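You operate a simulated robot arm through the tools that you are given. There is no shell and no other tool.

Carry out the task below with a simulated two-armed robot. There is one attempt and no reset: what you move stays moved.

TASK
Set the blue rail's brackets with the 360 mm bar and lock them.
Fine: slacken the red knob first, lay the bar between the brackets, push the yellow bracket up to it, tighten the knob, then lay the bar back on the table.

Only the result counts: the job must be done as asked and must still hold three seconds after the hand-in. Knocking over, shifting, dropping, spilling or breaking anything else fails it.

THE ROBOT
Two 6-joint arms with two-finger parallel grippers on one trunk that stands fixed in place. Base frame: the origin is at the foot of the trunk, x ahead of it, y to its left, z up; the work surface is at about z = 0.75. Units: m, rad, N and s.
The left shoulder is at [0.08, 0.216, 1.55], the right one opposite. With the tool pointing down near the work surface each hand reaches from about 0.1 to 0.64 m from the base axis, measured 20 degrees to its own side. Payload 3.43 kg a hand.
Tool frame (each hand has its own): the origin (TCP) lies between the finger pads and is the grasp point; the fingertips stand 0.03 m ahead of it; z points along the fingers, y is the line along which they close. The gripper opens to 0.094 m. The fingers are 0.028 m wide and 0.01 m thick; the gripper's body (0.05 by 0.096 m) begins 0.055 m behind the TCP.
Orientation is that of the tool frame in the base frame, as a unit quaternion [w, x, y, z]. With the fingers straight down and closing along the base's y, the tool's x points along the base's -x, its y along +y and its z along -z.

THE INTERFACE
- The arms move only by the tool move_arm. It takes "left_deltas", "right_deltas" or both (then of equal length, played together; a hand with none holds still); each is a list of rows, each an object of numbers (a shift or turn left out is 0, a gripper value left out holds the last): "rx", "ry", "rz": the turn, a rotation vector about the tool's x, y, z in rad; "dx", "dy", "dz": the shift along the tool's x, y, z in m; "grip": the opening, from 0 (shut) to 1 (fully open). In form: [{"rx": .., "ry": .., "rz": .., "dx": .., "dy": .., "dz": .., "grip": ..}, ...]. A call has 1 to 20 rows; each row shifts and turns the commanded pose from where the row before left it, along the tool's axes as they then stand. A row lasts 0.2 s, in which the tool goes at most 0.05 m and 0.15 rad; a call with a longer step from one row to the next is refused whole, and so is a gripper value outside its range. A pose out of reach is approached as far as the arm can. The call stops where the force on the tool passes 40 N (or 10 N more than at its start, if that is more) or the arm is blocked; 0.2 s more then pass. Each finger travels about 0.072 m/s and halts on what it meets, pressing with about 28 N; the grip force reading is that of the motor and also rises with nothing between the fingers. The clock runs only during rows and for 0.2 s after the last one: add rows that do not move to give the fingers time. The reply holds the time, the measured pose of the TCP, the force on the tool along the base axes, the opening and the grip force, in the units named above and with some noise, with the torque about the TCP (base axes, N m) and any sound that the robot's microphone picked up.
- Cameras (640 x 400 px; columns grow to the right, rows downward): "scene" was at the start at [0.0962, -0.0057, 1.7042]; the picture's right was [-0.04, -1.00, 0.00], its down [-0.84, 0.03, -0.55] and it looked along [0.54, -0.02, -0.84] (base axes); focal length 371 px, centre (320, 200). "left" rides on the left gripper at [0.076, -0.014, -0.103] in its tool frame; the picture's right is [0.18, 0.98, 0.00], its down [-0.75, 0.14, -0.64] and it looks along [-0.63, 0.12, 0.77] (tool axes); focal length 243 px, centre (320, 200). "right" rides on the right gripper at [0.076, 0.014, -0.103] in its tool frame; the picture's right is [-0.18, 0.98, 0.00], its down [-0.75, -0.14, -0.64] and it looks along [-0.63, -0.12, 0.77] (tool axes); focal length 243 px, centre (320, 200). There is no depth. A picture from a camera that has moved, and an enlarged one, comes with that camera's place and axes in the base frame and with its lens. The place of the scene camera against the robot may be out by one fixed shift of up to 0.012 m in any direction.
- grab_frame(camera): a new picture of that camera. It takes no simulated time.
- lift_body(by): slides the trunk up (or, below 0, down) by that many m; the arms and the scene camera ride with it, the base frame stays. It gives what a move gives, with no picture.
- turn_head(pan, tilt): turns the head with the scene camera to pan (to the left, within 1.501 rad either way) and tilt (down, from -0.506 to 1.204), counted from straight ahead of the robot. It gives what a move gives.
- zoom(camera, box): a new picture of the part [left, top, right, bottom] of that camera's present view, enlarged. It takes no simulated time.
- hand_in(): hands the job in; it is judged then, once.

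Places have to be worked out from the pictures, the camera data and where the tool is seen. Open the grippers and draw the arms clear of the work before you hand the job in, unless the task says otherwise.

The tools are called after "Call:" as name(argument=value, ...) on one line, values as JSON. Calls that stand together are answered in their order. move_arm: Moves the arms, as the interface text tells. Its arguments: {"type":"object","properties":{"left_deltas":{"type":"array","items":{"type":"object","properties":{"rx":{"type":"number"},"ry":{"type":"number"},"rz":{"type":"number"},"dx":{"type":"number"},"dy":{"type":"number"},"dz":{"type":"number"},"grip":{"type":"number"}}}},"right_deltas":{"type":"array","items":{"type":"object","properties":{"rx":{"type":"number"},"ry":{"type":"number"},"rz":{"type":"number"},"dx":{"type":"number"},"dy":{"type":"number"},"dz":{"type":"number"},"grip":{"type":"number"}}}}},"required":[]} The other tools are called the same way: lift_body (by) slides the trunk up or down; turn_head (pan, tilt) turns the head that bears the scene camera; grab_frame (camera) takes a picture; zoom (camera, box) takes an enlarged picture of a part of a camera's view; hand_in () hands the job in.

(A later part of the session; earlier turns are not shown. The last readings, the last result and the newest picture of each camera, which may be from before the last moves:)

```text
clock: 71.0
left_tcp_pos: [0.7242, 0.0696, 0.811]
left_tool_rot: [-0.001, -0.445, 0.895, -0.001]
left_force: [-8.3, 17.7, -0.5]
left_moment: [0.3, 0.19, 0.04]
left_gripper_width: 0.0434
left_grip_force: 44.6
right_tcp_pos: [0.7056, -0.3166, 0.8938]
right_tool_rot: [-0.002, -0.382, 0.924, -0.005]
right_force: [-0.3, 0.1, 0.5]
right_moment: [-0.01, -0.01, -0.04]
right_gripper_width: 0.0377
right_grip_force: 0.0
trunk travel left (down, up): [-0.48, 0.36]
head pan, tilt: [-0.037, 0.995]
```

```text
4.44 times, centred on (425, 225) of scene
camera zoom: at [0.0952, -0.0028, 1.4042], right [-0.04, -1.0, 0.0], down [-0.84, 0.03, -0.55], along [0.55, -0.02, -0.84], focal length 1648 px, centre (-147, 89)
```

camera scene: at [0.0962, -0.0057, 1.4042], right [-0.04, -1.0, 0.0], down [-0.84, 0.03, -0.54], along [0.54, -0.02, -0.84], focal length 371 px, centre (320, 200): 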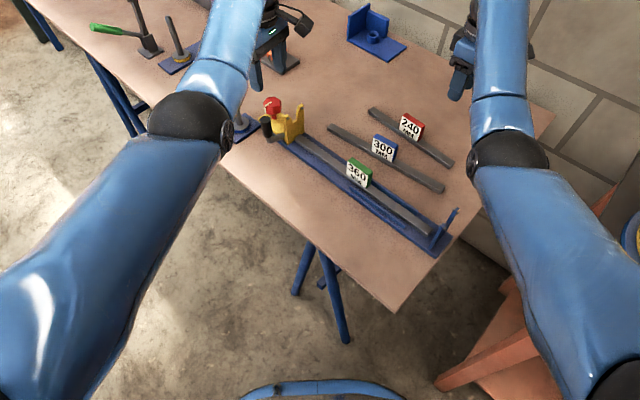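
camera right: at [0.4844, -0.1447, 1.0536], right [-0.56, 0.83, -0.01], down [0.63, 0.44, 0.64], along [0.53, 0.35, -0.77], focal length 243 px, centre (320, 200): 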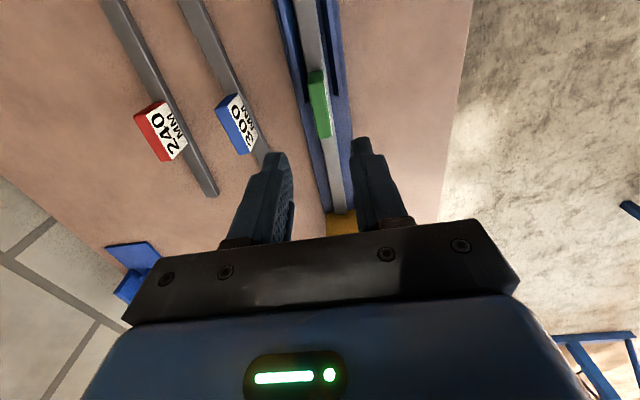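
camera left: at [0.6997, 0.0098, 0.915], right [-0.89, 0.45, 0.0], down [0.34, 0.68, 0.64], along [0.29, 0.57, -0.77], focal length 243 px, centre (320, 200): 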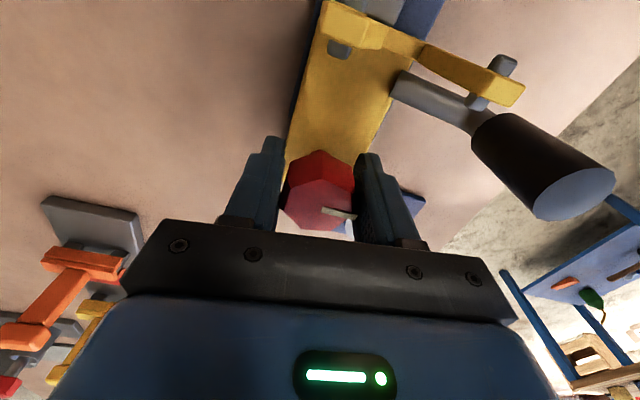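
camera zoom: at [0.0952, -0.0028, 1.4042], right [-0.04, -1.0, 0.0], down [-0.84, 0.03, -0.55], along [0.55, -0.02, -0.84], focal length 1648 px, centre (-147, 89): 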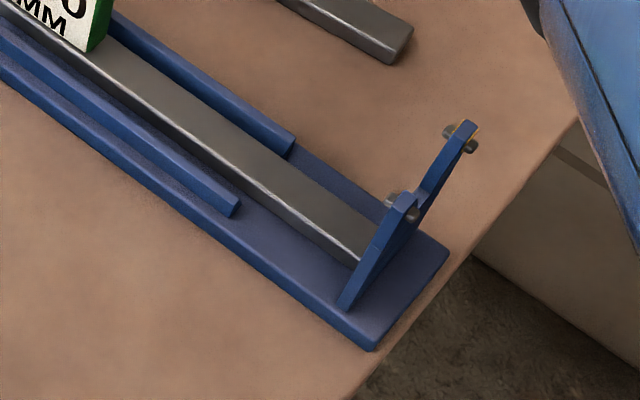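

The bar's end meets the blue bracket; some force along the rail appears (≈7 N) plus an 18 N lateral bias. I'll remove the lateral bias and push 3 mm more to build contact force.

Call:
move_arm(left_deltas=[{"dx": -0.0005, "dy": 0.0035}, {"dx": 0.0015, "dy": 0.0002}, {"dx": 0.0015, "dy": 0.0002}, {}])

Call:
zoom(camera="scene", box=[380, 180, 470, 270])

Call:
zoom(camera="scene", box=[260, 90, 350, 160])

```text
clock: 72.0
left_tcp_pos: [0.7259, 0.0699, 0.8114]
left_tool_rot: [0.002, -0.445, 0.896, -0.001]
left_force: [28.5, 19.3, 5.6]
left_moment: [-0.56, 0.16, -0.04]
left_gripper_width: 0.043
left_grip_force: 45.2
right_tcp_pos: [0.7091, -0.3165, 0.8917]
right_tool_rot: [-0.004, -0.382, 0.924, -0.005]
right_force: [0.3, 1.0, -0.2]
right_moment: [0.02, 0.01, -0.01]
right_gripper_width: 0.0378
right_grip_force: 0.1
trunk travel left (down, up): [-0.48, 0.36]
head pan, tilt: [-0.037, 0.995]
```

```text
4.44 times, centred on (425, 225) of scene
camera zoom: at [0.1005, -0.0025, 1.404], right [-0.04, -1.0, 0.0], down [-0.84, 0.03, -0.54], along [0.54, -0.02, -0.84], focal length 1648 px, centre (-147, 89)
```

zoom: 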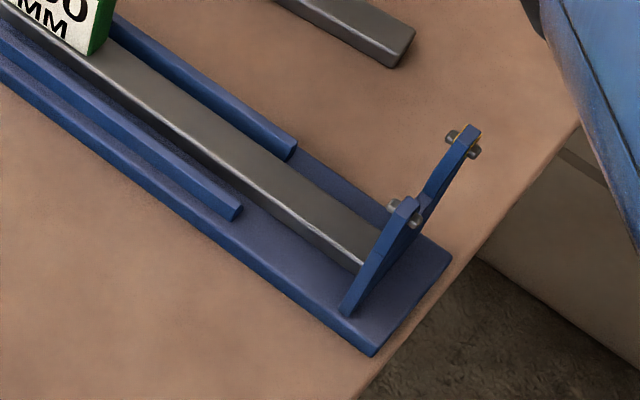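

```text
5.71 times, centred on (305, 125) of scene
camera zoom: at [0.1005, -0.0025, 1.404], right [-0.04, -1.0, 0.0], down [-0.84, 0.03, -0.54], along [0.54, -0.02, -0.84], focal length 2118 px, centre (406, 629)
```

zoom: 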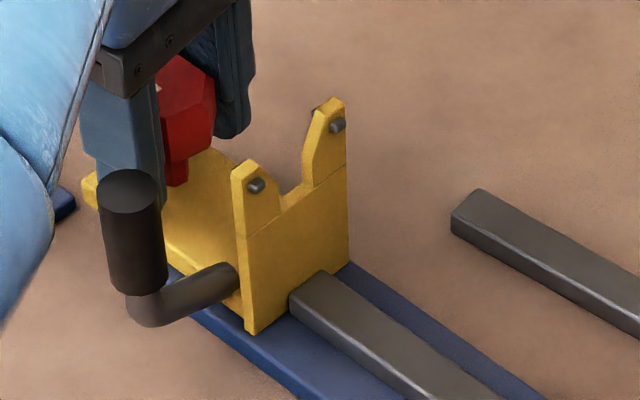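

Solid contact: ~34 N along the rail, bar firmly between both brackets and the rail hasn't shifted. I'll ease the push to ~20 N and start tightening clockwise (rz positive) in small batches.

Call:
move_arm(left_deltas=[{"dx": -0.0012, "dy": -0.001}, {"rz": 0.08}, {"rz": 0.08}, {"rz": 0.08}])

```text
clock: 73.0
left_tcp_pos: [0.7244, 0.069, 0.8122]
left_tool_rot: [0.001, -0.334, 0.943, -0.001]
left_force: [24.2, 20.2, 15.8]
left_moment: [-0.47, 0.09, 0.0]
left_gripper_width: 0.0433
left_grip_force: 44.8
right_tcp_pos: [0.7066, -0.3174, 0.8922]
right_tool_rot: [-0.003, -0.381, 0.925, -0.006]
right_force: [0.1, 0.1, -1.0]
right_moment: [0.03, 0.02, 0.0]
right_gripper_width: 0.0374
right_grip_force: 0.0
trunk travel left (down, up): [-0.48, 0.36]
head pan, tilt: [-0.037, 0.995]
```

Force along the rail ~31 N, knob turning freely. I ease slightly (1 mm, and 2 mm up) and continue clockwise.

Call:
move_arm(left_deltas=[{"dx": -0.001, "dz": -0.002}, {"rz": 0.08}, {"rz": 0.08}, {"rz": 0.08}, {"rz": 0.08}])

```text
clock: 74.2
left_tcp_pos: [0.7245, 0.0696, 0.8108]
left_tool_rot: [-0.001, -0.179, 0.984, 0.0]
left_force: [15.8, 20.0, -0.7]
left_moment: [0.36, -0.91, 0.04]
left_gripper_width: 0.0429
left_grip_force: 44.9
right_tcp_pos: [0.7076, -0.3152, 0.8922]
right_tool_rot: [-0.004, -0.382, 0.924, -0.005]
right_force: [-0.8, -0.4, -1.1]
right_moment: [0.0, 0.01, 0.05]
right_gripper_width: 0.0378
right_grip_force: 0.1
trunk travel left (down, up): [-0.48, 0.36]
head pan, tilt: [-0.037, 0.995]
```

Still pushing ~25 N along the rail. Continue clockwise.

Call:
move_arm(left_deltas=[{"rz": 0.08}, {"rz": 0.08}, {"rz": 0.08}, {"rz": 0.08}])

Call:
grab_frame(camera="left")

```text
clock: 75.2
left_tcp_pos: [0.7249, 0.0716, 0.812]
left_tool_rot: [-0.002, -0.021, 1.0, 0.001]
left_force: [11.6, 22.9, -2.7]
left_moment: [0.25, 0.13, 0.06]
left_gripper_width: 0.043
left_grip_force: 45.0
right_tcp_pos: [0.708, -0.3157, 0.893]
right_tool_rot: [-0.003, -0.382, 0.924, -0.005]
right_force: [-0.8, 0.1, 0.6]
right_moment: [0.04, -0.06, 0.04]
right_gripper_width: 0.0377
right_grip_force: 0.1
trunk travel left (down, up): [-0.48, 0.36]
head pan, tilt: [-0.037, 0.995]
```

```text
taken
camera left: at [0.6489, 0.0543, 0.9153], right [-0.23, 0.97, 0.0], down [0.75, 0.17, 0.64], along [0.62, 0.15, -0.77], focal length 243 px, centre (320, 200)
```

left: 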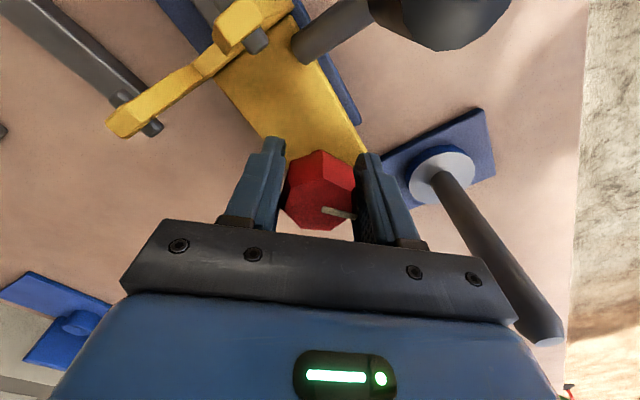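

Knob and hand rotate together (pointer fixed relative to fingers), rail push ~24 N. Continue clockwise.

Call:
move_arm(left_deltas=[{"rz": 0.08}, {"rz": 0.08}, {"rz": 0.08}, {"rz": 0.08}])

```text
clock: 76.2
left_tcp_pos: [0.7264, 0.0722, 0.8121]
left_tool_rot: [-0.001, 0.138, 0.99, -0.001]
left_force: [8.1, 25.4, -3.7]
left_moment: [0.1, 0.49, 0.06]
left_gripper_width: 0.0427
left_grip_force: 44.6
right_tcp_pos: [0.7078, -0.3163, 0.8923]
right_tool_rot: [-0.004, -0.382, 0.924, -0.005]
right_force: [-0.4, -0.3, 1.2]
right_moment: [0.0, -0.01, -0.01]
right_gripper_width: 0.0376
right_grip_force: 0.1
trunk travel left (down, up): [-0.48, 0.36]
head pan, tilt: [-0.037, 0.995]
```

Continue clockwise; torque about z is still small.

Call:
move_arm(left_deltas=[{"rz": 0.08, "dy": -0.001}, {"rz": 0.08}, {"rz": 0.08}, {"rz": 0.08}])

```text
clock: 77.2
left_tcp_pos: [0.727, 0.0712, 0.8116]
left_tool_rot: [-0.001, 0.293, 0.956, 0.0]
left_force: [15.8, 26.8, -6.5]
left_moment: [-0.03, 0.03, 0.46]
left_gripper_width: 0.042
left_grip_force: 45.0
right_tcp_pos: [0.7098, -0.3145, 0.8914]
right_tool_rot: [-0.004, -0.382, 0.924, -0.005]
right_force: [0.5, 0.2, -0.1]
right_moment: [0.0, 0.0, -0.01]
right_gripper_width: 0.0376
right_grip_force: 0.0
trunk travel left (down, up): [-0.48, 0.36]
head pan, tilt: [-0.037, 0.995]
```

Torque is starting to rise (0.46 N·m). I keep tightening in finer steps.

Call:
move_arm(left_deltas=[{"rz": 0.05}, {"rz": 0.05}, {"rz": 0.05}, {}])

Call:
grab_frame(camera="left")

```text
clock: 78.2
left_tcp_pos: [0.7269, 0.0724, 0.8113]
left_tool_rot: [-0.001, 0.363, 0.932, 0.001]
left_force: [19.9, 28.4, -2.7]
left_moment: [-0.15, 0.05, 0.86]
left_gripper_width: 0.0418
left_grip_force: 45.1
right_tcp_pos: [0.7084, -0.3163, 0.8908]
right_tool_rot: [-0.004, -0.382, 0.924, -0.005]
right_force: [0.3, -0.2, 0.2]
right_moment: [-0.01, 0.04, -0.02]
right_gripper_width: 0.0376
right_grip_force: 0.0
trunk travel left (down, up): [-0.48, 0.36]
head pan, tilt: [-0.037, 0.995]
```

```text
taken
camera left: at [0.6608, 0.1137, 0.9153], right [0.53, 0.85, 0.0], down [0.65, -0.41, 0.64], along [0.54, -0.34, -0.77], focal length 243 px, centre (320, 200)
```

left: 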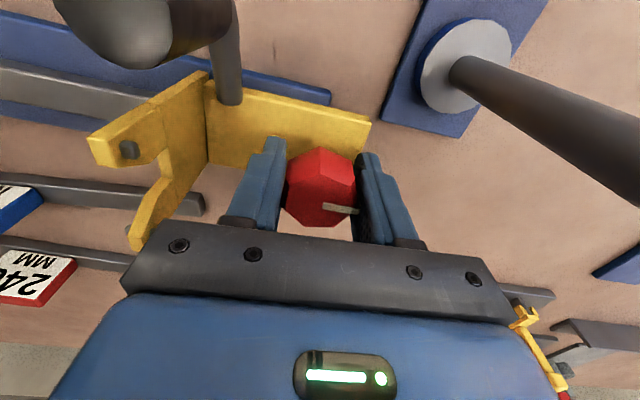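

Torque 0.86 N·m, near the original tight angle. I turn a bit more to be sure it's locked.

Call:
move_arm(left_deltas=[{"rz": 0.05}, {"rz": 0.05}, {"rz": 0.05}, {}])

Call:
grab_frame(camera="left")

```text
clock: 79.2
left_tcp_pos: [0.7273, 0.0714, 0.8122]
left_tool_rot: [-0.001, 0.432, 0.902, 0.0]
left_force: [21.7, 27.6, 0.1]
left_moment: [0.06, -0.04, 0.61]
left_gripper_width: 0.0415
left_grip_force: 45.1
right_tcp_pos: [0.7077, -0.317, 0.8932]
right_tool_rot: [-0.004, -0.382, 0.924, -0.006]
right_force: [0.0, -0.2, 0.3]
right_moment: [-0.01, -0.02, -0.03]
right_gripper_width: 0.0377
right_grip_force: 0.1
trunk travel left (down, up): [-0.48, 0.36]
head pan, tilt: [-0.037, 0.995]
```

```text
taken
camera left: at [0.6679, 0.1229, 0.9152], right [0.65, 0.76, 0.0], down [0.58, -0.5, 0.64], along [0.49, -0.42, -0.77], focal length 243 px, centre (320, 200)
```

left: 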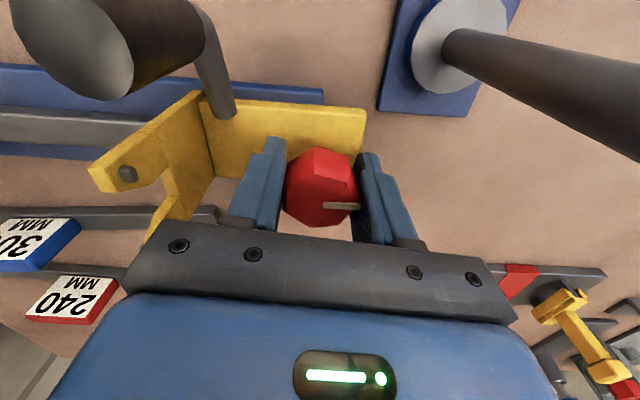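

The pointer has begun to shift relative to the fingers, meaning the knob is up against its tight limit and the fingers slip slightly. One more short turn to confirm.

Call:
move_arm(left_deltas=[{"rz": 0.06}, {"rz": 0.06}, {"rz": 0.06}, {}])

Call:
grab_frame(camera="left")

```text
clock: 80.2
left_tcp_pos: [0.7275, 0.0726, 0.8127]
left_tool_rot: [0.0, 0.512, 0.859, 0.0]
left_force: [28.2, 26.0, 2.3]
left_moment: [-0.09, 0.28, 0.8]
left_gripper_width: 0.0416
left_grip_force: 45.0
right_tcp_pos: [0.7096, -0.3153, 0.8919]
right_tool_rot: [-0.005, -0.382, 0.924, -0.004]
right_force: [-0.6, -0.5, 0.0]
right_moment: [-0.01, 0.03, 0.02]
right_gripper_width: 0.0374
right_grip_force: 0.1
trunk travel left (down, up): [-0.48, 0.36]
head pan, tilt: [-0.037, 0.995]
```

```text
taken
camera left: at [0.6778, 0.1331, 0.9151], right [0.78, 0.63, 0.0], down [0.48, -0.6, 0.64], along [0.4, -0.5, -0.77], focal length 243 px, centre (320, 200)
```

left: 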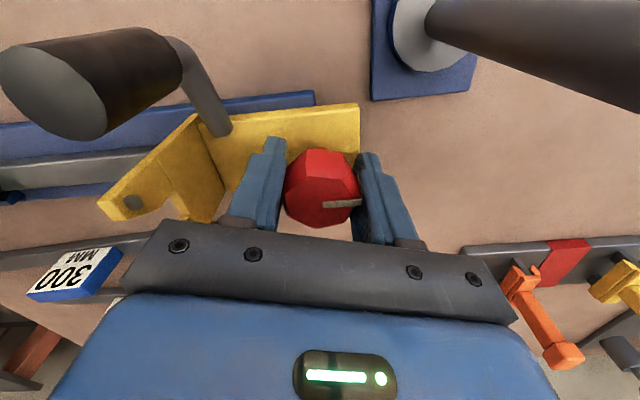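

The pointer is back at its original tight direction (≈41–43°) and the hand's last ~19° just slipped at ~0.8 N·m, so the knob is tight. I'll now unload the push and pull slightly the other way (+e, 5 mm command) to test that the carriage is locked.

Call:
move_arm(left_deltas=[{"rz": -0.04, "dx": 0.0006, "dy": 0.0019}, {"dx": 0.0006, "dy": 0.0019}, {"dx": 0.0003, "dy": 0.001}, {}])

```text
clock: 81.2
left_tcp_pos: [0.7271, 0.0714, 0.8124]
left_tool_rot: [-0.003, 0.496, 0.869, -0.001]
left_force: [8.2, 19.2, -4.7]
left_moment: [0.09, -0.55, 0.03]
left_gripper_width: 0.0417
left_grip_force: 44.7
right_tcp_pos: [0.7076, -0.3178, 0.893]
right_tool_rot: [-0.003, -0.382, 0.924, -0.006]
right_force: [-0.7, -0.1, 0.0]
right_moment: [-0.01, -0.01, -0.04]
right_gripper_width: 0.0374
right_grip_force: 0.1
trunk travel left (down, up): [-0.48, 0.36]
head pan, tilt: [-0.037, 0.995]
```

Force along the rail dropped from 38 to 19 N without movement. Continue easing 6 mm more to test reversal.

Call:
move_arm(left_deltas=[{"dx": 0.0006, "dy": 0.0019}, {"dx": 0.0006, "dy": 0.0019}, {"dx": 0.0006, "dy": 0.0019}, {}])

```text
clock: 82.2
left_tcp_pos: [0.7272, 0.0732, 0.8126]
left_tool_rot: [-0.003, 0.497, 0.868, -0.002]
left_force: [-23.0, -2.2, -15.0]
left_moment: [-0.2, -0.35, -0.03]
left_gripper_width: 0.0419
left_grip_force: 44.5
right_tcp_pos: [0.706, -0.3186, 0.8931]
right_tool_rot: [-0.002, -0.382, 0.924, -0.005]
right_force: [-0.1, 0.2, -0.9]
right_moment: [0.01, -0.02, 0.0]
right_gripper_width: 0.0375
right_grip_force: 0.0
trunk travel left (down, up): [-0.48, 0.36]
head pan, tilt: [-0.037, 0.995]
```

The carriage held against an 18 N reverse pull without moving, so it's locked. I'll neutralise forces, open the fingers and lift off.

Call:
move_arm(left_deltas=[{"dx": 0.002, "dy": -0.0035, "dz": 0.003}, {"grip": 0.3}, {"grip": 0.55}, {"grip": 0.65}, {"grip": 0.65}, {"dz": -0.02}, {"dz": -0.03}, {"dz": -0.03}, {"dz": -0.03}])

Call:
grab_frame(camera="left")

Call:
grab_frame(camera="scene")

```text
clock: 84.2
left_tcp_pos: [0.7269, 0.0732, 0.9217]
left_tool_rot: [0.001, 0.497, 0.868, 0.0]
left_force: [-0.1, -0.1, -0.7]
left_moment: [0.03, -0.01, 0.04]
left_gripper_width: 0.061
left_grip_force: 0.0
right_tcp_pos: [0.7064, -0.3201, 0.8929]
right_tool_rot: [-0.003, -0.381, 0.925, -0.003]
right_force: [-0.6, -0.3, 0.5]
right_moment: [0.01, -0.01, 0.01]
right_gripper_width: 0.0373
right_grip_force: 0.1
trunk travel left (down, up): [-0.48, 0.36]
head pan, tilt: [-0.037, 0.995]
```

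```text
taken
camera left: at [0.6758, 0.1327, 1.0248], right [0.75, 0.66, 0.0], down [0.5, -0.58, 0.64], along [0.42, -0.48, -0.77], focal length 243 px, centre (320, 200)
```

left: 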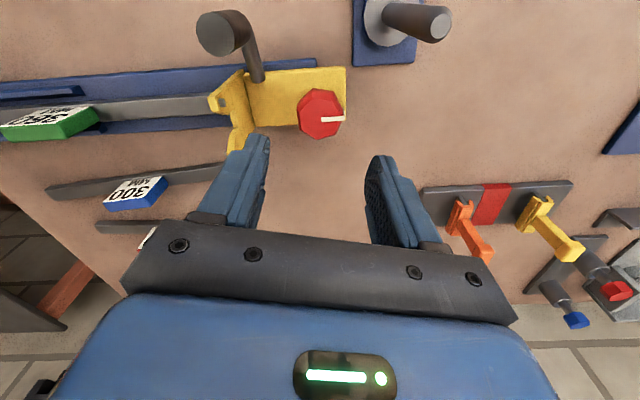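

```text
taken
camera scene: at [0.0957, -0.0059, 1.4042], right [-0.04, -1.0, 0.0], down [-0.84, 0.03, -0.55], along [0.54, -0.02, -0.84], focal length 371 px, centre (320, 200)
```

scene: 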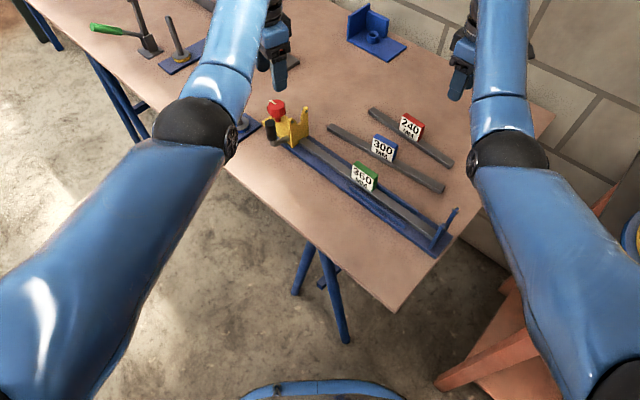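

Everything released cleanly; the knob pointer stays in its tight direction. Now raise the trunk so the right hand can reach down on the 360 bar's tag in the rail.

Call:
lift_body(by=0.25)

Call:
move_arm(right_deltas=[{"dx": -0.005, "dy": 0.02, "dz": 0.02}, {"dx": -0.005, "dy": 0.035, "dz": 0.02}, {"dx": -0.005, "dy": 0.035, "dz": 0.02}, {"dx": -0.004, "dy": 0.035, "dz": 0.02}, {"dx": -0.004, "dy": 0.035, "dz": 0.02}, {"dx": -0.004, "dy": 0.035, "dz": 0.02}, {"dx": -0.004, "dy": 0.035, "dz": 0.02}, {"dx": -0.003, "dy": 0.03, "dz": 0.02}, {}])

Call:
grab_frame(camera="right")

Call:
grab_frame(camera="scene")

```text
clock: 86.8
left_tcp_pos: [0.728, 0.0734, 1.1716]
left_tool_rot: [0.0, 0.497, 0.868, 0.0]
left_force: [-0.3, 0.2, -0.3]
left_moment: [0.0, -0.01, 0.0]
left_gripper_width: 0.0611
left_grip_force: 0.1
right_tcp_pos: [0.707, -0.3185, 1.1434]
right_tool_rot: [-0.002, -0.382, 0.924, -0.004]
right_force: [-0.3, 0.1, -0.5]
right_moment: [0.0, 0.0, 0.03]
right_gripper_width: 0.0378
right_grip_force: 0.0
trunk travel left (down, up): [-0.73, 0.11]
head pan, tilt: [-0.037, 0.995]
```

```text
clock: 88.8
left_tcp_pos: [0.7285, 0.0738, 1.1717]
left_tool_rot: [0.0, 0.496, 0.868, 0.0]
left_force: [0.9, 0.0, -0.4]
left_moment: [-0.04, 0.0, 0.01]
left_gripper_width: 0.0612
left_grip_force: 0.1
right_tcp_pos: [0.5668, -0.1124, 0.9644]
right_tool_rot: [-0.003, -0.382, 0.924, -0.004]
right_force: [0.0, -0.5, 0.1]
right_moment: [-0.02, -0.01, 0.0]
right_gripper_width: 0.0376
right_grip_force: 0.0
right hand out of reach, approached as far as the arm can: row 2, 3, 4
trunk travel left (down, up): [-0.73, 0.11]
head pan, tilt: [-0.037, 0.995]
```

```text
taken
camera right: at [0.5038, -0.1549, 1.0678], right [-0.56, 0.83, -0.01], down [0.63, 0.44, 0.64], along [0.53, 0.35, -0.77], focal length 243 px, centre (320, 200)
```

right: 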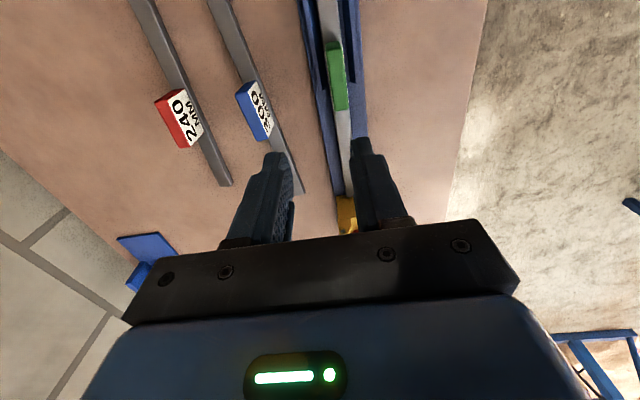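

```text
taken
camera scene: at [0.0965, -0.0059, 1.6542], right [-0.04, -1.0, 0.0], down [-0.84, 0.03, -0.54], along [0.54, -0.02, -0.84], focal length 371 px, centre (320, 200)
```

scene: 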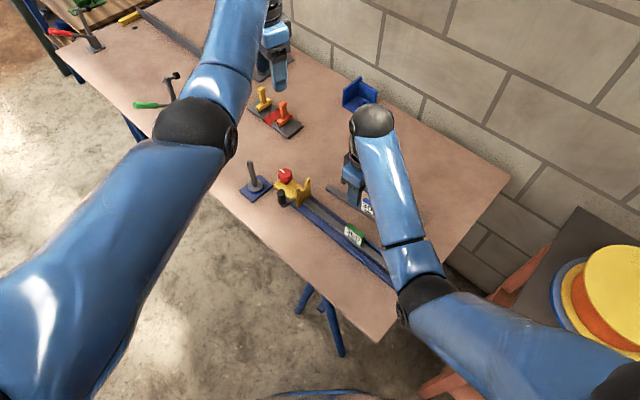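

I'll zoom on the tag to aim the grip precisely.

Call:
zoom(camera="right", box=[280, 0, 400, 130])

```text
3.08 times, centred on (340, 65) of right
camera zoom: at [0.5038, -0.1549, 1.0678], right [-0.56, 0.83, -0.01], down [0.63, 0.44, 0.64], along [0.53, 0.35, -0.77], focal length 746 px, centre (258, 615)
```

zoom: 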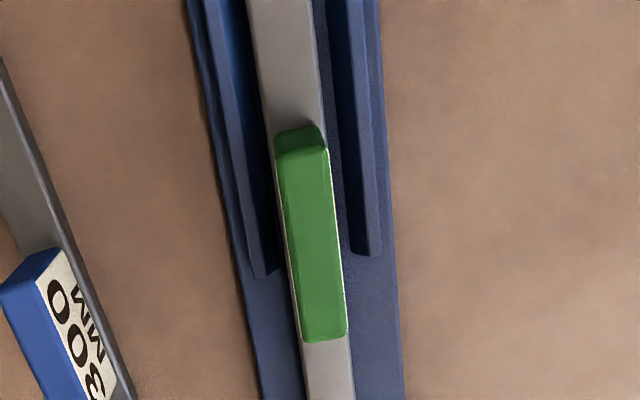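

Tag centre is at about (0.543, -0.108), aligned at 45° with the hand. I'll move over it, open to 50 mm and descend partway.

Call:
move_arm(right_deltas=[{"dx": 0.0141, "dy": 0.0196, "grip": 0.53}, {"dz": 0.03}, {"dz": 0.03}, {"dz": 0.03}, {"dz": 0.02}, {}])

Call:
grab_frame(camera="right")

```text
clock: 90.2
left_tcp_pos: [0.7284, 0.0743, 1.171]
left_tool_rot: [0.0, 0.496, 0.868, 0.0]
left_force: [0.1, -0.4, 0.5]
left_moment: [0.03, -0.01, 0.0]
left_gripper_width: 0.061
left_grip_force: 0.0
right_tcp_pos: [0.5435, -0.1119, 0.8565]
right_tool_rot: [-0.002, -0.382, 0.924, -0.004]
right_force: [0.1, 0.3, -0.4]
right_moment: [-0.04, 0.03, 0.0]
right_gripper_width: 0.0497
right_grip_force: 0.1
trunk travel left (down, up): [-0.73, 0.11]
head pan, tilt: [-0.037, 0.995]
```

```text
taken
camera right: at [0.4802, -0.153, 0.9584], right [-0.56, 0.83, -0.01], down [0.63, 0.44, 0.64], along [0.53, 0.35, -0.77], focal length 243 px, centre (320, 200)
```

right: 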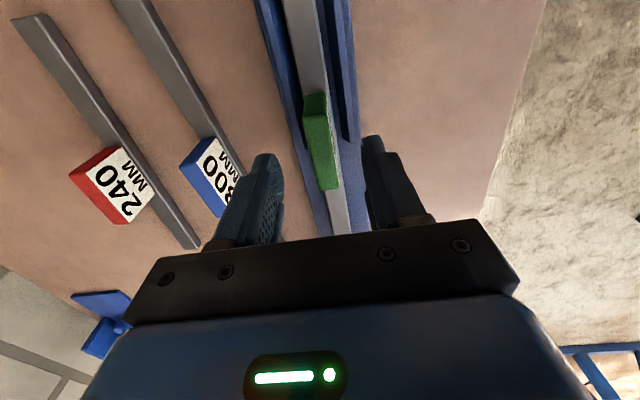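

Tag centred between the fingers and directly below. Descend to z≈0.808 and close.

Call:
move_arm(right_deltas=[{"dz": 0.02}, {"dz": 0.018}, {"dz": 0.009}, {}, {"grip": 0.2}, {"grip": 0.0}, {"grip": 0.0}, {"grip": 0.0}])

Call:
grab_frame(camera="right")

```text
clock: 92.0
left_tcp_pos: [0.7286, 0.0729, 1.1706]
left_tool_rot: [0.0, 0.496, 0.868, 0.0]
left_force: [-0.7, -0.1, -0.4]
left_moment: [0.0, -0.05, 0.0]
left_gripper_width: 0.061
left_grip_force: 0.0
right_tcp_pos: [0.5423, -0.1106, 0.8085]
right_tool_rot: [-0.002, -0.382, 0.924, -0.004]
right_force: [-0.6, 0.2, -0.6]
right_moment: [0.15, -0.03, 0.06]
right_gripper_width: 0.0203
right_grip_force: 28.2
trunk travel left (down, up): [-0.73, 0.11]
head pan, tilt: [-0.037, 0.995]
```

```text
taken
camera right: at [0.4801, -0.1526, 0.912], right [-0.56, 0.83, -0.01], down [0.63, 0.44, 0.64], along [0.53, 0.35, -0.77], focal length 243 px, centre (320, 200)
```

right: 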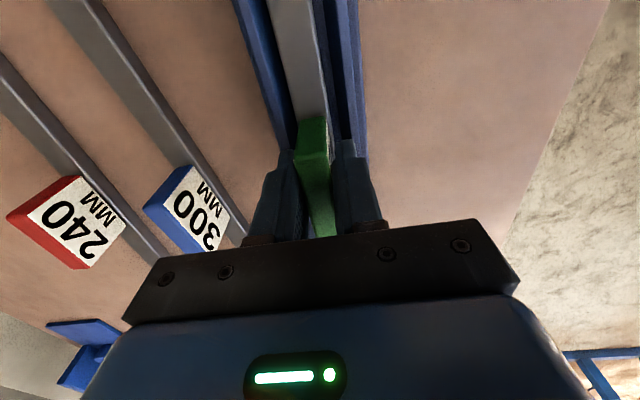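

Gripped like before. I lift very slowly to see if the bar comes free.

Call:
move_arm(right_deltas=[{"dz": -0.002}, {"dz": -0.002}, {"dz": -0.002}, {}])

```text
clock: 93.0
left_tcp_pos: [0.7298, 0.0733, 1.1704]
left_tool_rot: [0.0, 0.496, 0.868, 0.0]
left_force: [0.1, 0.2, 0.3]
left_moment: [-0.03, 0.01, -0.01]
left_gripper_width: 0.0609
left_grip_force: 0.1
right_tcp_pos: [0.5414, -0.1106, 0.8136]
right_tool_rot: [-0.002, -0.382, 0.924, -0.004]
right_force: [1.5, 1.9, -4.3]
right_moment: [0.2, -0.14, -0.05]
right_gripper_width: 0.0201
right_grip_force: 28.1
trunk travel left (down, up): [-0.73, 0.11]
head pan, tilt: [-0.037, 0.995]
```

Only about the bar's weight is felt, so it's coming out easily. Continue upward slowly.

Call:
move_arm(right_deltas=[{"dz": -0.003}, {"dz": -0.003}, {"dz": -0.003}, {"dz": -0.003}, {}])

Call:
zoom(camera="scene", box=[260, 150, 400, 260])

Call:
grab_frame(camera="right")

```text
clock: 94.2
left_tcp_pos: [0.7293, 0.0741, 1.1715]
left_tool_rot: [-0.001, 0.496, 0.868, -0.001]
left_force: [-0.2, 0.1, 0.0]
left_moment: [0.01, 0.0, 0.01]
left_gripper_width: 0.061
left_grip_force: 0.1
right_tcp_pos: [0.5414, -0.1095, 0.8259]
right_tool_rot: [-0.003, -0.381, 0.924, -0.004]
right_force: [1.9, 3.0, -5.3]
right_moment: [0.31, -0.32, 0.04]
right_gripper_width: 0.0205
right_grip_force: 28.3
trunk travel left (down, up): [-0.73, 0.11]
head pan, tilt: [-0.037, 0.995]
```

```text
3.64 times, centred on (330, 205) of scene
camera zoom: at [0.0978, -0.0051, 1.6541], right [-0.04, -1.0, 0.0], down [-0.84, 0.03, -0.54], along [0.54, -0.02, -0.84], focal length 1348 px, centre (284, 182)
```

zoom: 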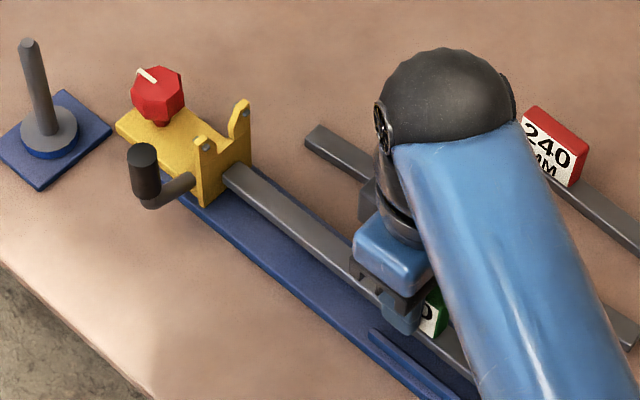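

```text
taken
camera right: at [0.48, -0.1526, 0.93], right [-0.56, 0.83, -0.01], down [0.63, 0.44, 0.64], along [0.53, 0.35, -0.77], focal length 243 px, centre (320, 200)
```

right: 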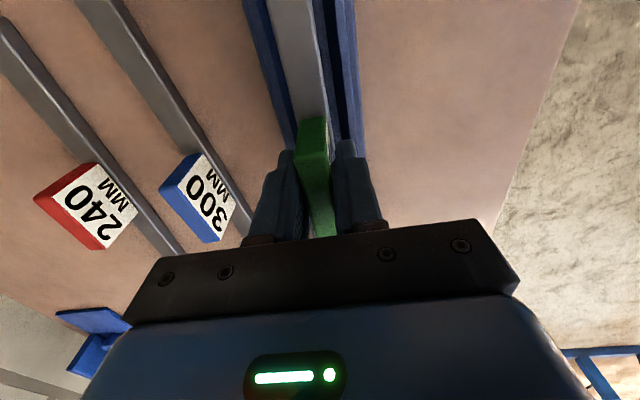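

The blue end is rubbing lightly (≈3.5 N along the rail). I'll shift 1 mm toward yellow to even it out and keep lifting.

Call:
move_arm(right_deltas=[{"dx": -0.001}, {"dz": -0.003}, {"dz": -0.003}, {"dz": -0.003}, {}])

```text
clock: 95.4
left_tcp_pos: [0.7281, 0.0751, 1.1715]
left_tool_rot: [0.001, 0.496, 0.868, 0.0]
left_force: [-0.7, 0.0, 0.1]
left_moment: [0.0, 0.02, 0.01]
left_gripper_width: 0.0611
left_grip_force: 0.1
right_tcp_pos: [0.5424, -0.1097, 0.8356]
right_tool_rot: [-0.003, -0.382, 0.924, -0.004]
right_force: [-0.3, -0.2, -3.6]
right_moment: [-0.03, 0.02, -0.03]
right_gripper_width: 0.0201
right_grip_force: 27.9
trunk travel left (down, up): [-0.73, 0.11]
head pan, tilt: [-0.037, 0.995]
```

Free now. Continue lifting in 5 mm rows, watching for the pins.

Call:
move_arm(right_deltas=[{"dz": -0.005}, {"dz": -0.005}, {"dz": -0.005}, {"dz": -0.005}, {}])

Call:
zoom(camera="scene", box=[260, 150, 400, 260])

```text
clock: 96.6
left_tcp_pos: [0.7277, 0.0732, 1.17]
left_tool_rot: [0.0, 0.496, 0.868, -0.001]
left_force: [0.2, -0.3, 0.3]
left_moment: [0.04, -0.01, 0.03]
left_gripper_width: 0.0611
left_grip_force: 0.1
right_tcp_pos: [0.5444, -0.1103, 0.8557]
right_tool_rot: [-0.002, -0.383, 0.924, -0.004]
right_force: [-0.3, -0.6, -4.9]
right_moment: [-0.01, 0.02, 0.01]
right_gripper_width: 0.0204
right_grip_force: 28.0
trunk travel left (down, up): [-0.73, 0.11]
head pan, tilt: [-0.037, 0.995]
```

```text
3.64 times, centred on (330, 205) of scene
camera zoom: at [0.0969, -0.0058, 1.6541], right [-0.04, -1.0, 0.0], down [-0.84, 0.03, -0.54], along [0.54, -0.02, -0.84], focal length 1348 px, centre (284, 182)
```

zoom: 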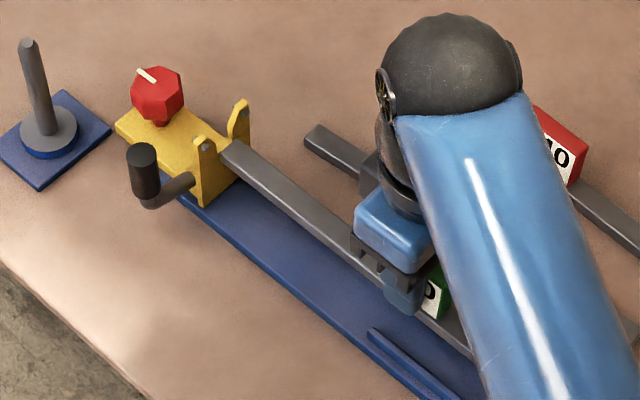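

Free and level. Continue up past the ears.

Call:
move_arm(right_deltas=[{"dz": -0.005}, {"dz": -0.005}, {"dz": -0.005}, {"dz": -0.006}, {}])

```text
clock: 97.8
left_tcp_pos: [0.7285, 0.0733, 1.171]
left_tool_rot: [0.0, 0.496, 0.868, 0.0]
left_force: [0.3, 0.0, 0.3]
left_moment: [0.01, 0.02, 0.02]
left_gripper_width: 0.0612
left_grip_force: 0.1
right_tcp_pos: [0.5436, -0.1099, 0.8757]
right_tool_rot: [-0.004, -0.381, 0.925, -0.004]
right_force: [-0.9, -1.8, -5.4]
right_moment: [-0.18, 0.19, 0.04]
right_gripper_width: 0.0203
right_grip_force: 28.1
trunk travel left (down, up): [-0.73, 0.11]
head pan, tilt: [-0.037, 0.995]
```

A light rub at the yellow end now; I shift 0.7 mm back toward blue and continue.

Call:
move_arm(right_deltas=[{"dx": 0.0007}, {"dz": -0.004}, {"dz": -0.004}, {"dz": -0.004}, {}])

Call:
zoom(camera="scene", box=[260, 150, 360, 230])

```text
clock: 99.0
left_tcp_pos: [0.7272, 0.0738, 1.1708]
left_tool_rot: [0.001, 0.496, 0.868, 0.0]
left_force: [0.5, -0.7, 0.5]
left_moment: [0.0, 0.01, 0.0]
left_gripper_width: 0.0611
left_grip_force: 0.0
right_tcp_pos: [0.5432, -0.1095, 0.8881]
right_tool_rot: [-0.002, -0.382, 0.924, -0.004]
right_force: [0.2, 0.3, -3.2]
right_moment: [-0.03, 0.02, 0.0]
right_gripper_width: 0.0203
right_grip_force: 28.3
trunk travel left (down, up): [-0.73, 0.11]
head pan, tilt: [-0.037, 0.995]
```

```text
5.00 times, centred on (310, 190) of scene
camera zoom: at [0.0969, -0.0057, 1.6541], right [-0.04, -1.0, 0.0], down [-0.84, 0.03, -0.54], along [0.54, -0.02, -0.84], focal length 1854 px, centre (370, 250)
```

zoom: 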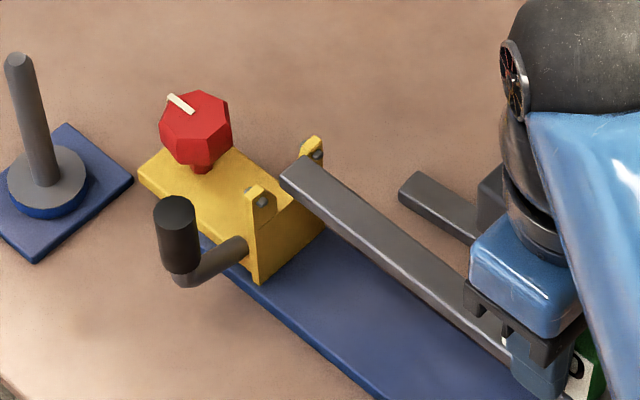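

Clear of the brackets. I raise to ~0.95 and then carry the bar sideways back over its original place, gently.

Call:
move_arm(right_deltas=[{"dz": -0.006}, {"dz": -0.01}, {"dz": -0.012}, {"dz": -0.012}, {"dz": -0.012}, {"dz": -0.008}, {}])

Call:
move_arm(right_deltas=[{"dy": -0.01, "dz": -0.002}, {"dy": -0.018, "dz": -0.004}, {"dy": -0.024, "dz": -0.005}, {"dy": -0.025, "dz": -0.005}, {"dy": -0.025, "dz": -0.005}, {"dy": -0.025, "dz": -0.005}, {"dy": -0.025, "dz": -0.005}, {"dy": -0.025, "dz": -0.005}, {"dy": -0.025, "dz": -0.005}, {"dy": -0.025, "dz": -0.005}, {"dx": -0.002, "dy": -0.022, "dz": -0.004}, {"dx": -0.003, "dy": -0.018}, {"rz": 0.03}, {"rz": 0.03}, {}])

Call:
grab_frame(camera="right")

Call:
grab_frame(camera="scene")

```text
clock: 100.6
left_tcp_pos: [0.7284, 0.0743, 1.1703]
left_tool_rot: [0.002, 0.496, 0.868, 0.0]
left_force: [0.2, -0.5, -0.8]
left_moment: [-0.04, 0.0, 0.01]
left_gripper_width: 0.0612
left_grip_force: 0.0
right_tcp_pos: [0.5417, -0.1094, 0.9499]
right_tool_rot: [-0.003, -0.382, 0.924, -0.004]
right_force: [-0.2, -0.7, -3.6]
right_moment: [-0.03, 0.05, 0.01]
right_gripper_width: 0.0202
right_grip_force: 28.6
trunk travel left (down, up): [-0.73, 0.11]
head pan, tilt: [-0.037, 0.995]
```

```text
clock: 103.8
left_tcp_pos: [0.7276, 0.0736, 1.1704]
left_tool_rot: [0.0, 0.497, 0.868, -0.001]
left_force: [-0.3, -0.2, 0.6]
left_moment: [0.01, 0.0, 0.02]
left_gripper_width: 0.0612
left_grip_force: 0.1
right_tcp_pos: [0.7326, -0.2944, 1.0011]
right_tool_rot: [-0.002, -0.353, 0.935, -0.003]
right_force: [0.2, -0.6, -4.3]
right_moment: [0.0, 0.05, -0.01]
right_gripper_width: 0.0203
right_grip_force: 28.1
trunk travel left (down, up): [-0.73, 0.11]
head pan, tilt: [-0.037, 0.995]
```

```text
taken
camera right: at [0.6678, -0.3327, 1.1037], right [-0.51, 0.86, -0.01], down [0.66, 0.4, 0.64], along [0.55, 0.32, -0.77], focal length 243 px, centre (320, 200)
```

right: 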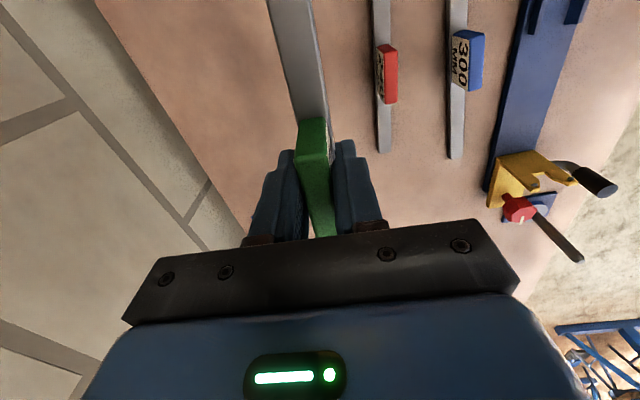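

```text
taken
camera scene: at [0.0974, -0.006, 1.6541], right [-0.04, -1.0, 0.0], down [-0.84, 0.03, -0.54], along [0.54, -0.02, -0.84], focal length 371 px, centre (320, 200)
```

scene: 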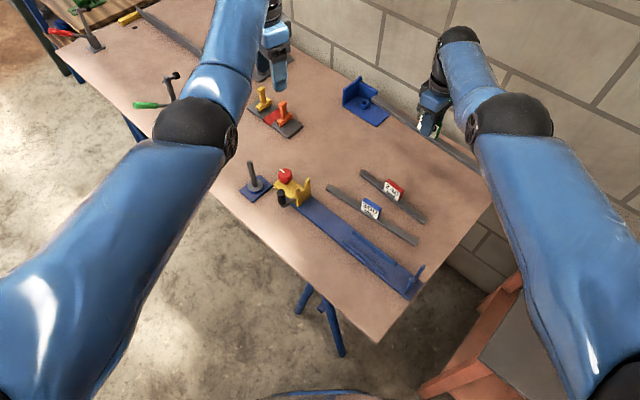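

The bar is above its original spot. I make a small correction and lower the trunk by 0.18, bringing it to ~20 mm above the table.

Call:
move_arm(right_deltas=[{"dx": -0.002, "dy": -0.0045}, {}])

Call:
lift_body(by=-0.18)

Call:
grab_frame(camera="right")

Call:
zoom(camera="scene", box=[340, 60, 520, 180])

```text
clock: 104.4
left_tcp_pos: [0.7281, 0.0738, 1.1693]
left_tool_rot: [0.0, 0.496, 0.868, 0.0]
left_force: [1.0, -0.7, 0.4]
left_moment: [0.05, -0.01, -0.01]
left_gripper_width: 0.0613
left_grip_force: 0.0
right_tcp_pos: [0.7323, -0.2941, 0.9996]
right_tool_rot: [-0.002, -0.353, 0.935, -0.004]
right_force: [-0.4, 0.6, -2.9]
right_moment: [-0.01, 0.01, -0.03]
right_gripper_width: 0.0203
right_grip_force: 27.5
right hand out of reach, approached as far as the arm can: row 1
trunk travel left (down, up): [-0.73, 0.11]
head pan, tilt: [-0.037, 0.995]
```

```text
clock: 106.4
left_tcp_pos: [0.7281, 0.0737, 0.9904]
left_tool_rot: [0.0, 0.496, 0.868, 0.0]
left_force: [-0.6, 0.0, 0.9]
left_moment: [-0.04, 0.02, 0.02]
left_gripper_width: 0.0614
left_grip_force: 0.1
right_tcp_pos: [0.7323, -0.2957, 0.8216]
right_tool_rot: [-0.002, -0.354, 0.935, -0.004]
right_force: [0.2, 0.4, -2.9]
right_moment: [0.0, 0.01, 0.03]
right_gripper_width: 0.0202
right_grip_force: 28.6
trunk travel left (down, up): [-0.55, 0.29]
head pan, tilt: [-0.037, 0.995]
```

```text
taken
camera right: at [0.6674, -0.3327, 0.924], right [-0.51, 0.86, -0.01], down [0.66, 0.4, 0.64], along [0.55, 0.32, -0.77], focal length 243 px, centre (320, 200)
```

right: 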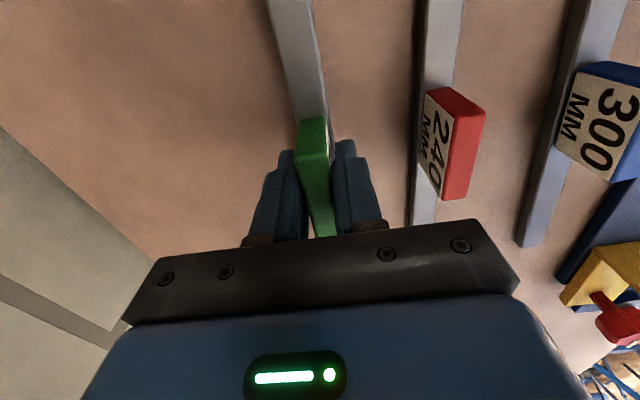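

```text
3.33 times, centred on (430, 120) of scene
camera zoom: at [0.0969, -0.0059, 1.4742], right [-0.04, -1.0, 0.0], down [-0.84, 0.03, -0.54], along [0.54, -0.02, -0.84], focal length 1236 px, centre (-47, 467)
```

zoom: 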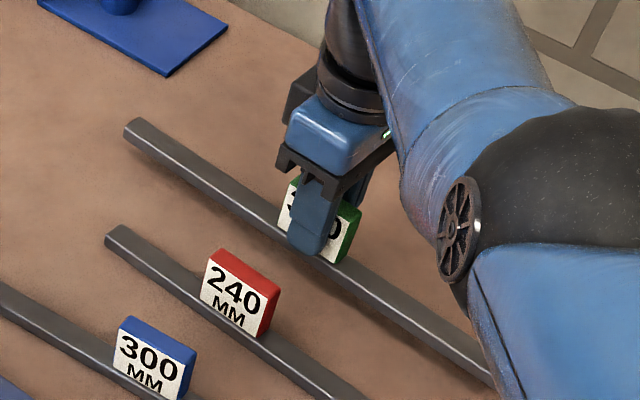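

Bar is ~22 mm above the table at nearly the original place, clear of the 240 bar. I lower it gently with the arm.

Call:
move_arm(right_deltas=[{"dz": 0.004}, {"dz": 0.004}, {"dz": 0.004}, {"dz": 0.004}, {}])

```text
clock: 107.6
left_tcp_pos: [0.7282, 0.0733, 0.9889]
left_tool_rot: [-0.001, 0.496, 0.868, 0.0]
left_force: [0.0, -0.4, 0.0]
left_moment: [0.01, 0.0, 0.01]
left_gripper_width: 0.0611
left_grip_force: 0.1
right_tcp_pos: [0.7268, -0.2951, 0.8057]
right_tool_rot: [-0.002, -0.354, 0.935, -0.004]
right_force: [0.0, 0.4, -3.1]
right_moment: [-0.02, -0.01, -0.01]
right_gripper_width: 0.0206
right_grip_force: 27.8
right hand out of reach, approached as far as the arm can: row 3
trunk travel left (down, up): [-0.55, 0.29]
head pan, tilt: [-0.037, 0.995]
```

At the reach limit, so I use the trunk for the last few millimetres.

Call:
lift_body(by=-0.006)

```text
clock: 108.2
left_tcp_pos: [0.7293, 0.0733, 0.9848]
left_tool_rot: [0.0, 0.496, 0.868, 0.0]
left_force: [0.1, 1.2, 0.1]
left_moment: [0.02, -0.01, -0.03]
left_gripper_width: 0.0611
left_grip_force: 0.2
right_tcp_pos: [0.7294, -0.2942, 0.7991]
right_tool_rot: [-0.002, -0.353, 0.935, -0.004]
right_force: [0.7, 0.3, -3.0]
right_moment: [0.01, 0.01, 0.05]
right_gripper_width: 0.0205
right_grip_force: 28.3
trunk travel left (down, up): [-0.544, 0.296]
head pan, tilt: [-0.037, 0.995]
```

Call:
lift_body(by=-0.003)

```text
clock: 108.7
left_tcp_pos: [0.7266, 0.0732, 0.9808]
left_tool_rot: [0.0, 0.496, 0.868, 0.0]
left_force: [-0.6, 0.5, 0.1]
left_moment: [0.01, 0.01, -0.05]
left_gripper_width: 0.0609
left_grip_force: 0.1
right_tcp_pos: [0.7286, -0.2936, 0.7972]
right_tool_rot: [-0.003, -0.354, 0.935, -0.004]
right_force: [0.7, -0.4, -2.4]
right_moment: [-0.17, 0.19, 0.02]
right_gripper_width: 0.0203
right_grip_force: 28.5
trunk travel left (down, up): [-0.541, 0.299]
head pan, tilt: [-0.037, 0.995]
```

One end is just touching the table (small moment). Another 3 mm.

Call:
lift_body(by=-0.003)

Call:
zoom(camera="scene", box=[340, 60, 520, 180])

```text
clock: 109.2
left_tcp_pos: [0.7252, 0.0744, 0.9805]
left_tool_rot: [0.0, 0.496, 0.868, 0.0]
left_force: [-0.5, -0.1, -0.6]
left_moment: [0.03, -0.01, 0.02]
left_gripper_width: 0.0613
left_grip_force: 0.1
right_tcp_pos: [0.7291, -0.2937, 0.7964]
right_tool_rot: [0.0, -0.353, 0.936, -0.005]
right_force: [0.0, -0.6, 10.6]
right_moment: [-0.41, 0.57, 0.0]
right_gripper_width: 0.0206
right_grip_force: 28.3
trunk travel left (down, up): [-0.538, 0.302]
head pan, tilt: [-0.037, 0.995]
```

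```text
3.33 times, centred on (430, 120) of scene
camera zoom: at [0.0948, -0.0051, 1.4625], right [-0.04, -1.0, 0.0], down [-0.84, 0.03, -0.55], along [0.55, -0.02, -0.84], focal length 1236 px, centre (-47, 467)
```

zoom: 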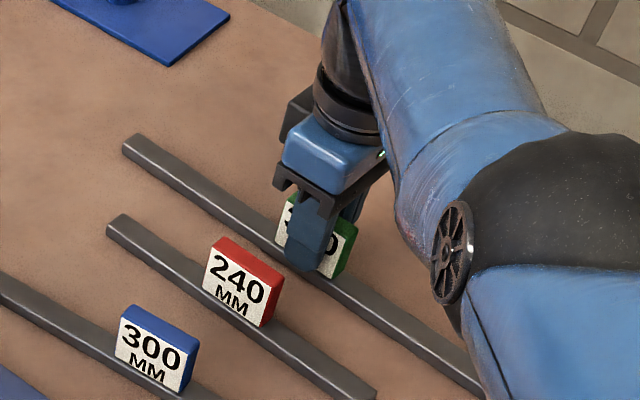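

The table now carries the bar (≈14 N). I open the fingers and check.

Call:
move_arm(right_deltas=[{"grip": 0.3}, {"grip": 0.45}, {"grip": 0.53}, {}])

Call:
grab_frame(camera="right")

```text
clock: 110.2
left_tcp_pos: [0.7274, 0.0748, 0.9774]
left_tool_rot: [0.0, 0.496, 0.869, 0.0]
left_force: [-0.2, 0.5, -0.4]
left_moment: [0.04, -0.01, -0.05]
left_gripper_width: 0.0613
left_grip_force: 0.2
right_tcp_pos: [0.7288, -0.2935, 0.7938]
right_tool_rot: [-0.003, -0.353, 0.936, -0.005]
right_force: [0.4, 0.0, 0.3]
right_moment: [-0.02, 0.02, 0.0]
right_gripper_width: 0.0498
right_grip_force: 0.0
trunk travel left (down, up): [-0.538, 0.302]
head pan, tilt: [-0.037, 0.995]
```

```text
taken
camera right: at [0.6626, -0.3325, 0.8973], right [-0.51, 0.86, -0.01], down [0.66, 0.4, 0.64], along [0.55, 0.32, -0.77], focal length 243 px, centre (320, 200)
```

right: 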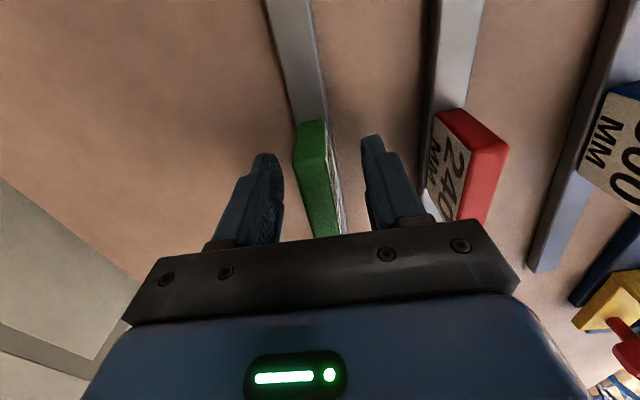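

The bar lies on the table, fingers clear on both sides. I raise the trunk to lift both hands straight up.

Call:
lift_body(by=0.15)

Call:
grab_frame(camera="scene")

Call:
grab_frame(camera="right")

Call:
grab_frame(camera="left")

```text
clock: 112.0
left_tcp_pos: [0.7286, 0.0739, 1.1282]
left_tool_rot: [0.0, 0.496, 0.868, -0.001]
left_force: [0.2, -0.1, -0.6]
left_moment: [-0.01, 0.0, -0.01]
left_gripper_width: 0.0612
left_grip_force: 0.0
right_tcp_pos: [0.7281, -0.2945, 0.943]
right_tool_rot: [-0.001, -0.353, 0.936, -0.005]
right_force: [-0.2, -0.6, 0.0]
right_moment: [0.01, 0.03, 0.02]
right_gripper_width: 0.0497
right_grip_force: 0.1
trunk travel left (down, up): [-0.688, 0.152]
head pan, tilt: [-0.037, 0.995]
```

```text
taken
camera scene: at [0.0965, -0.0057, 1.6121], right [-0.04, -1.0, 0.0], down [-0.84, 0.03, -0.54], along [0.54, -0.02, -0.84], focal length 371 px, centre (320, 200)
```

scene: 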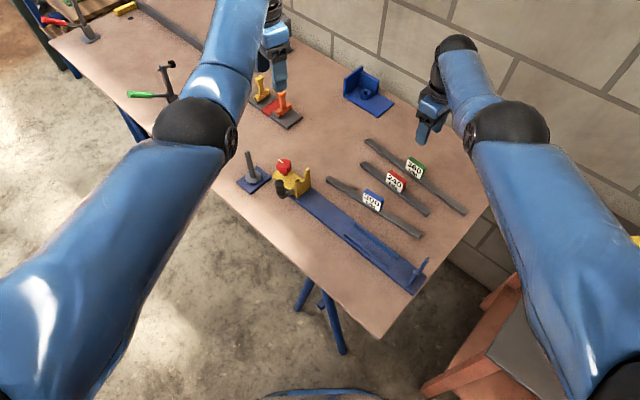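

```text
taken
camera right: at [0.6626, -0.3325, 1.0472], right [-0.51, 0.86, -0.01], down [0.66, 0.4, 0.64], along [0.55, 0.32, -0.77], focal length 243 px, centre (320, 200)
```

right: 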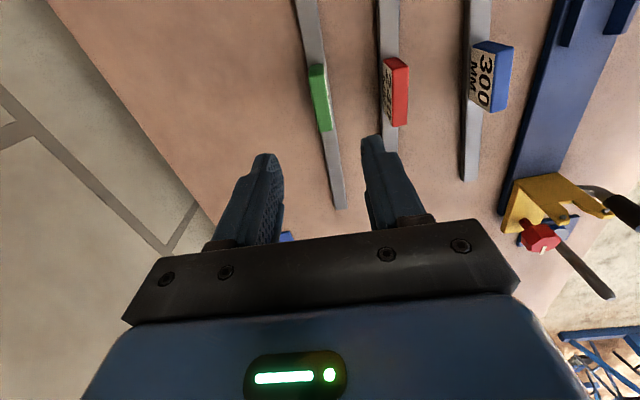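

```text
taken
camera left: at [0.6765, 0.1328, 1.2319], right [0.75, 0.66, 0.0], down [0.5, -0.58, 0.64], along [0.42, -0.48, -0.77], focal length 243 px, centre (320, 200)
```

left: 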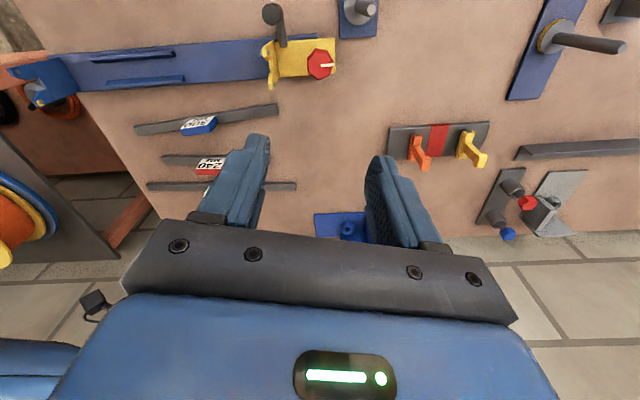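

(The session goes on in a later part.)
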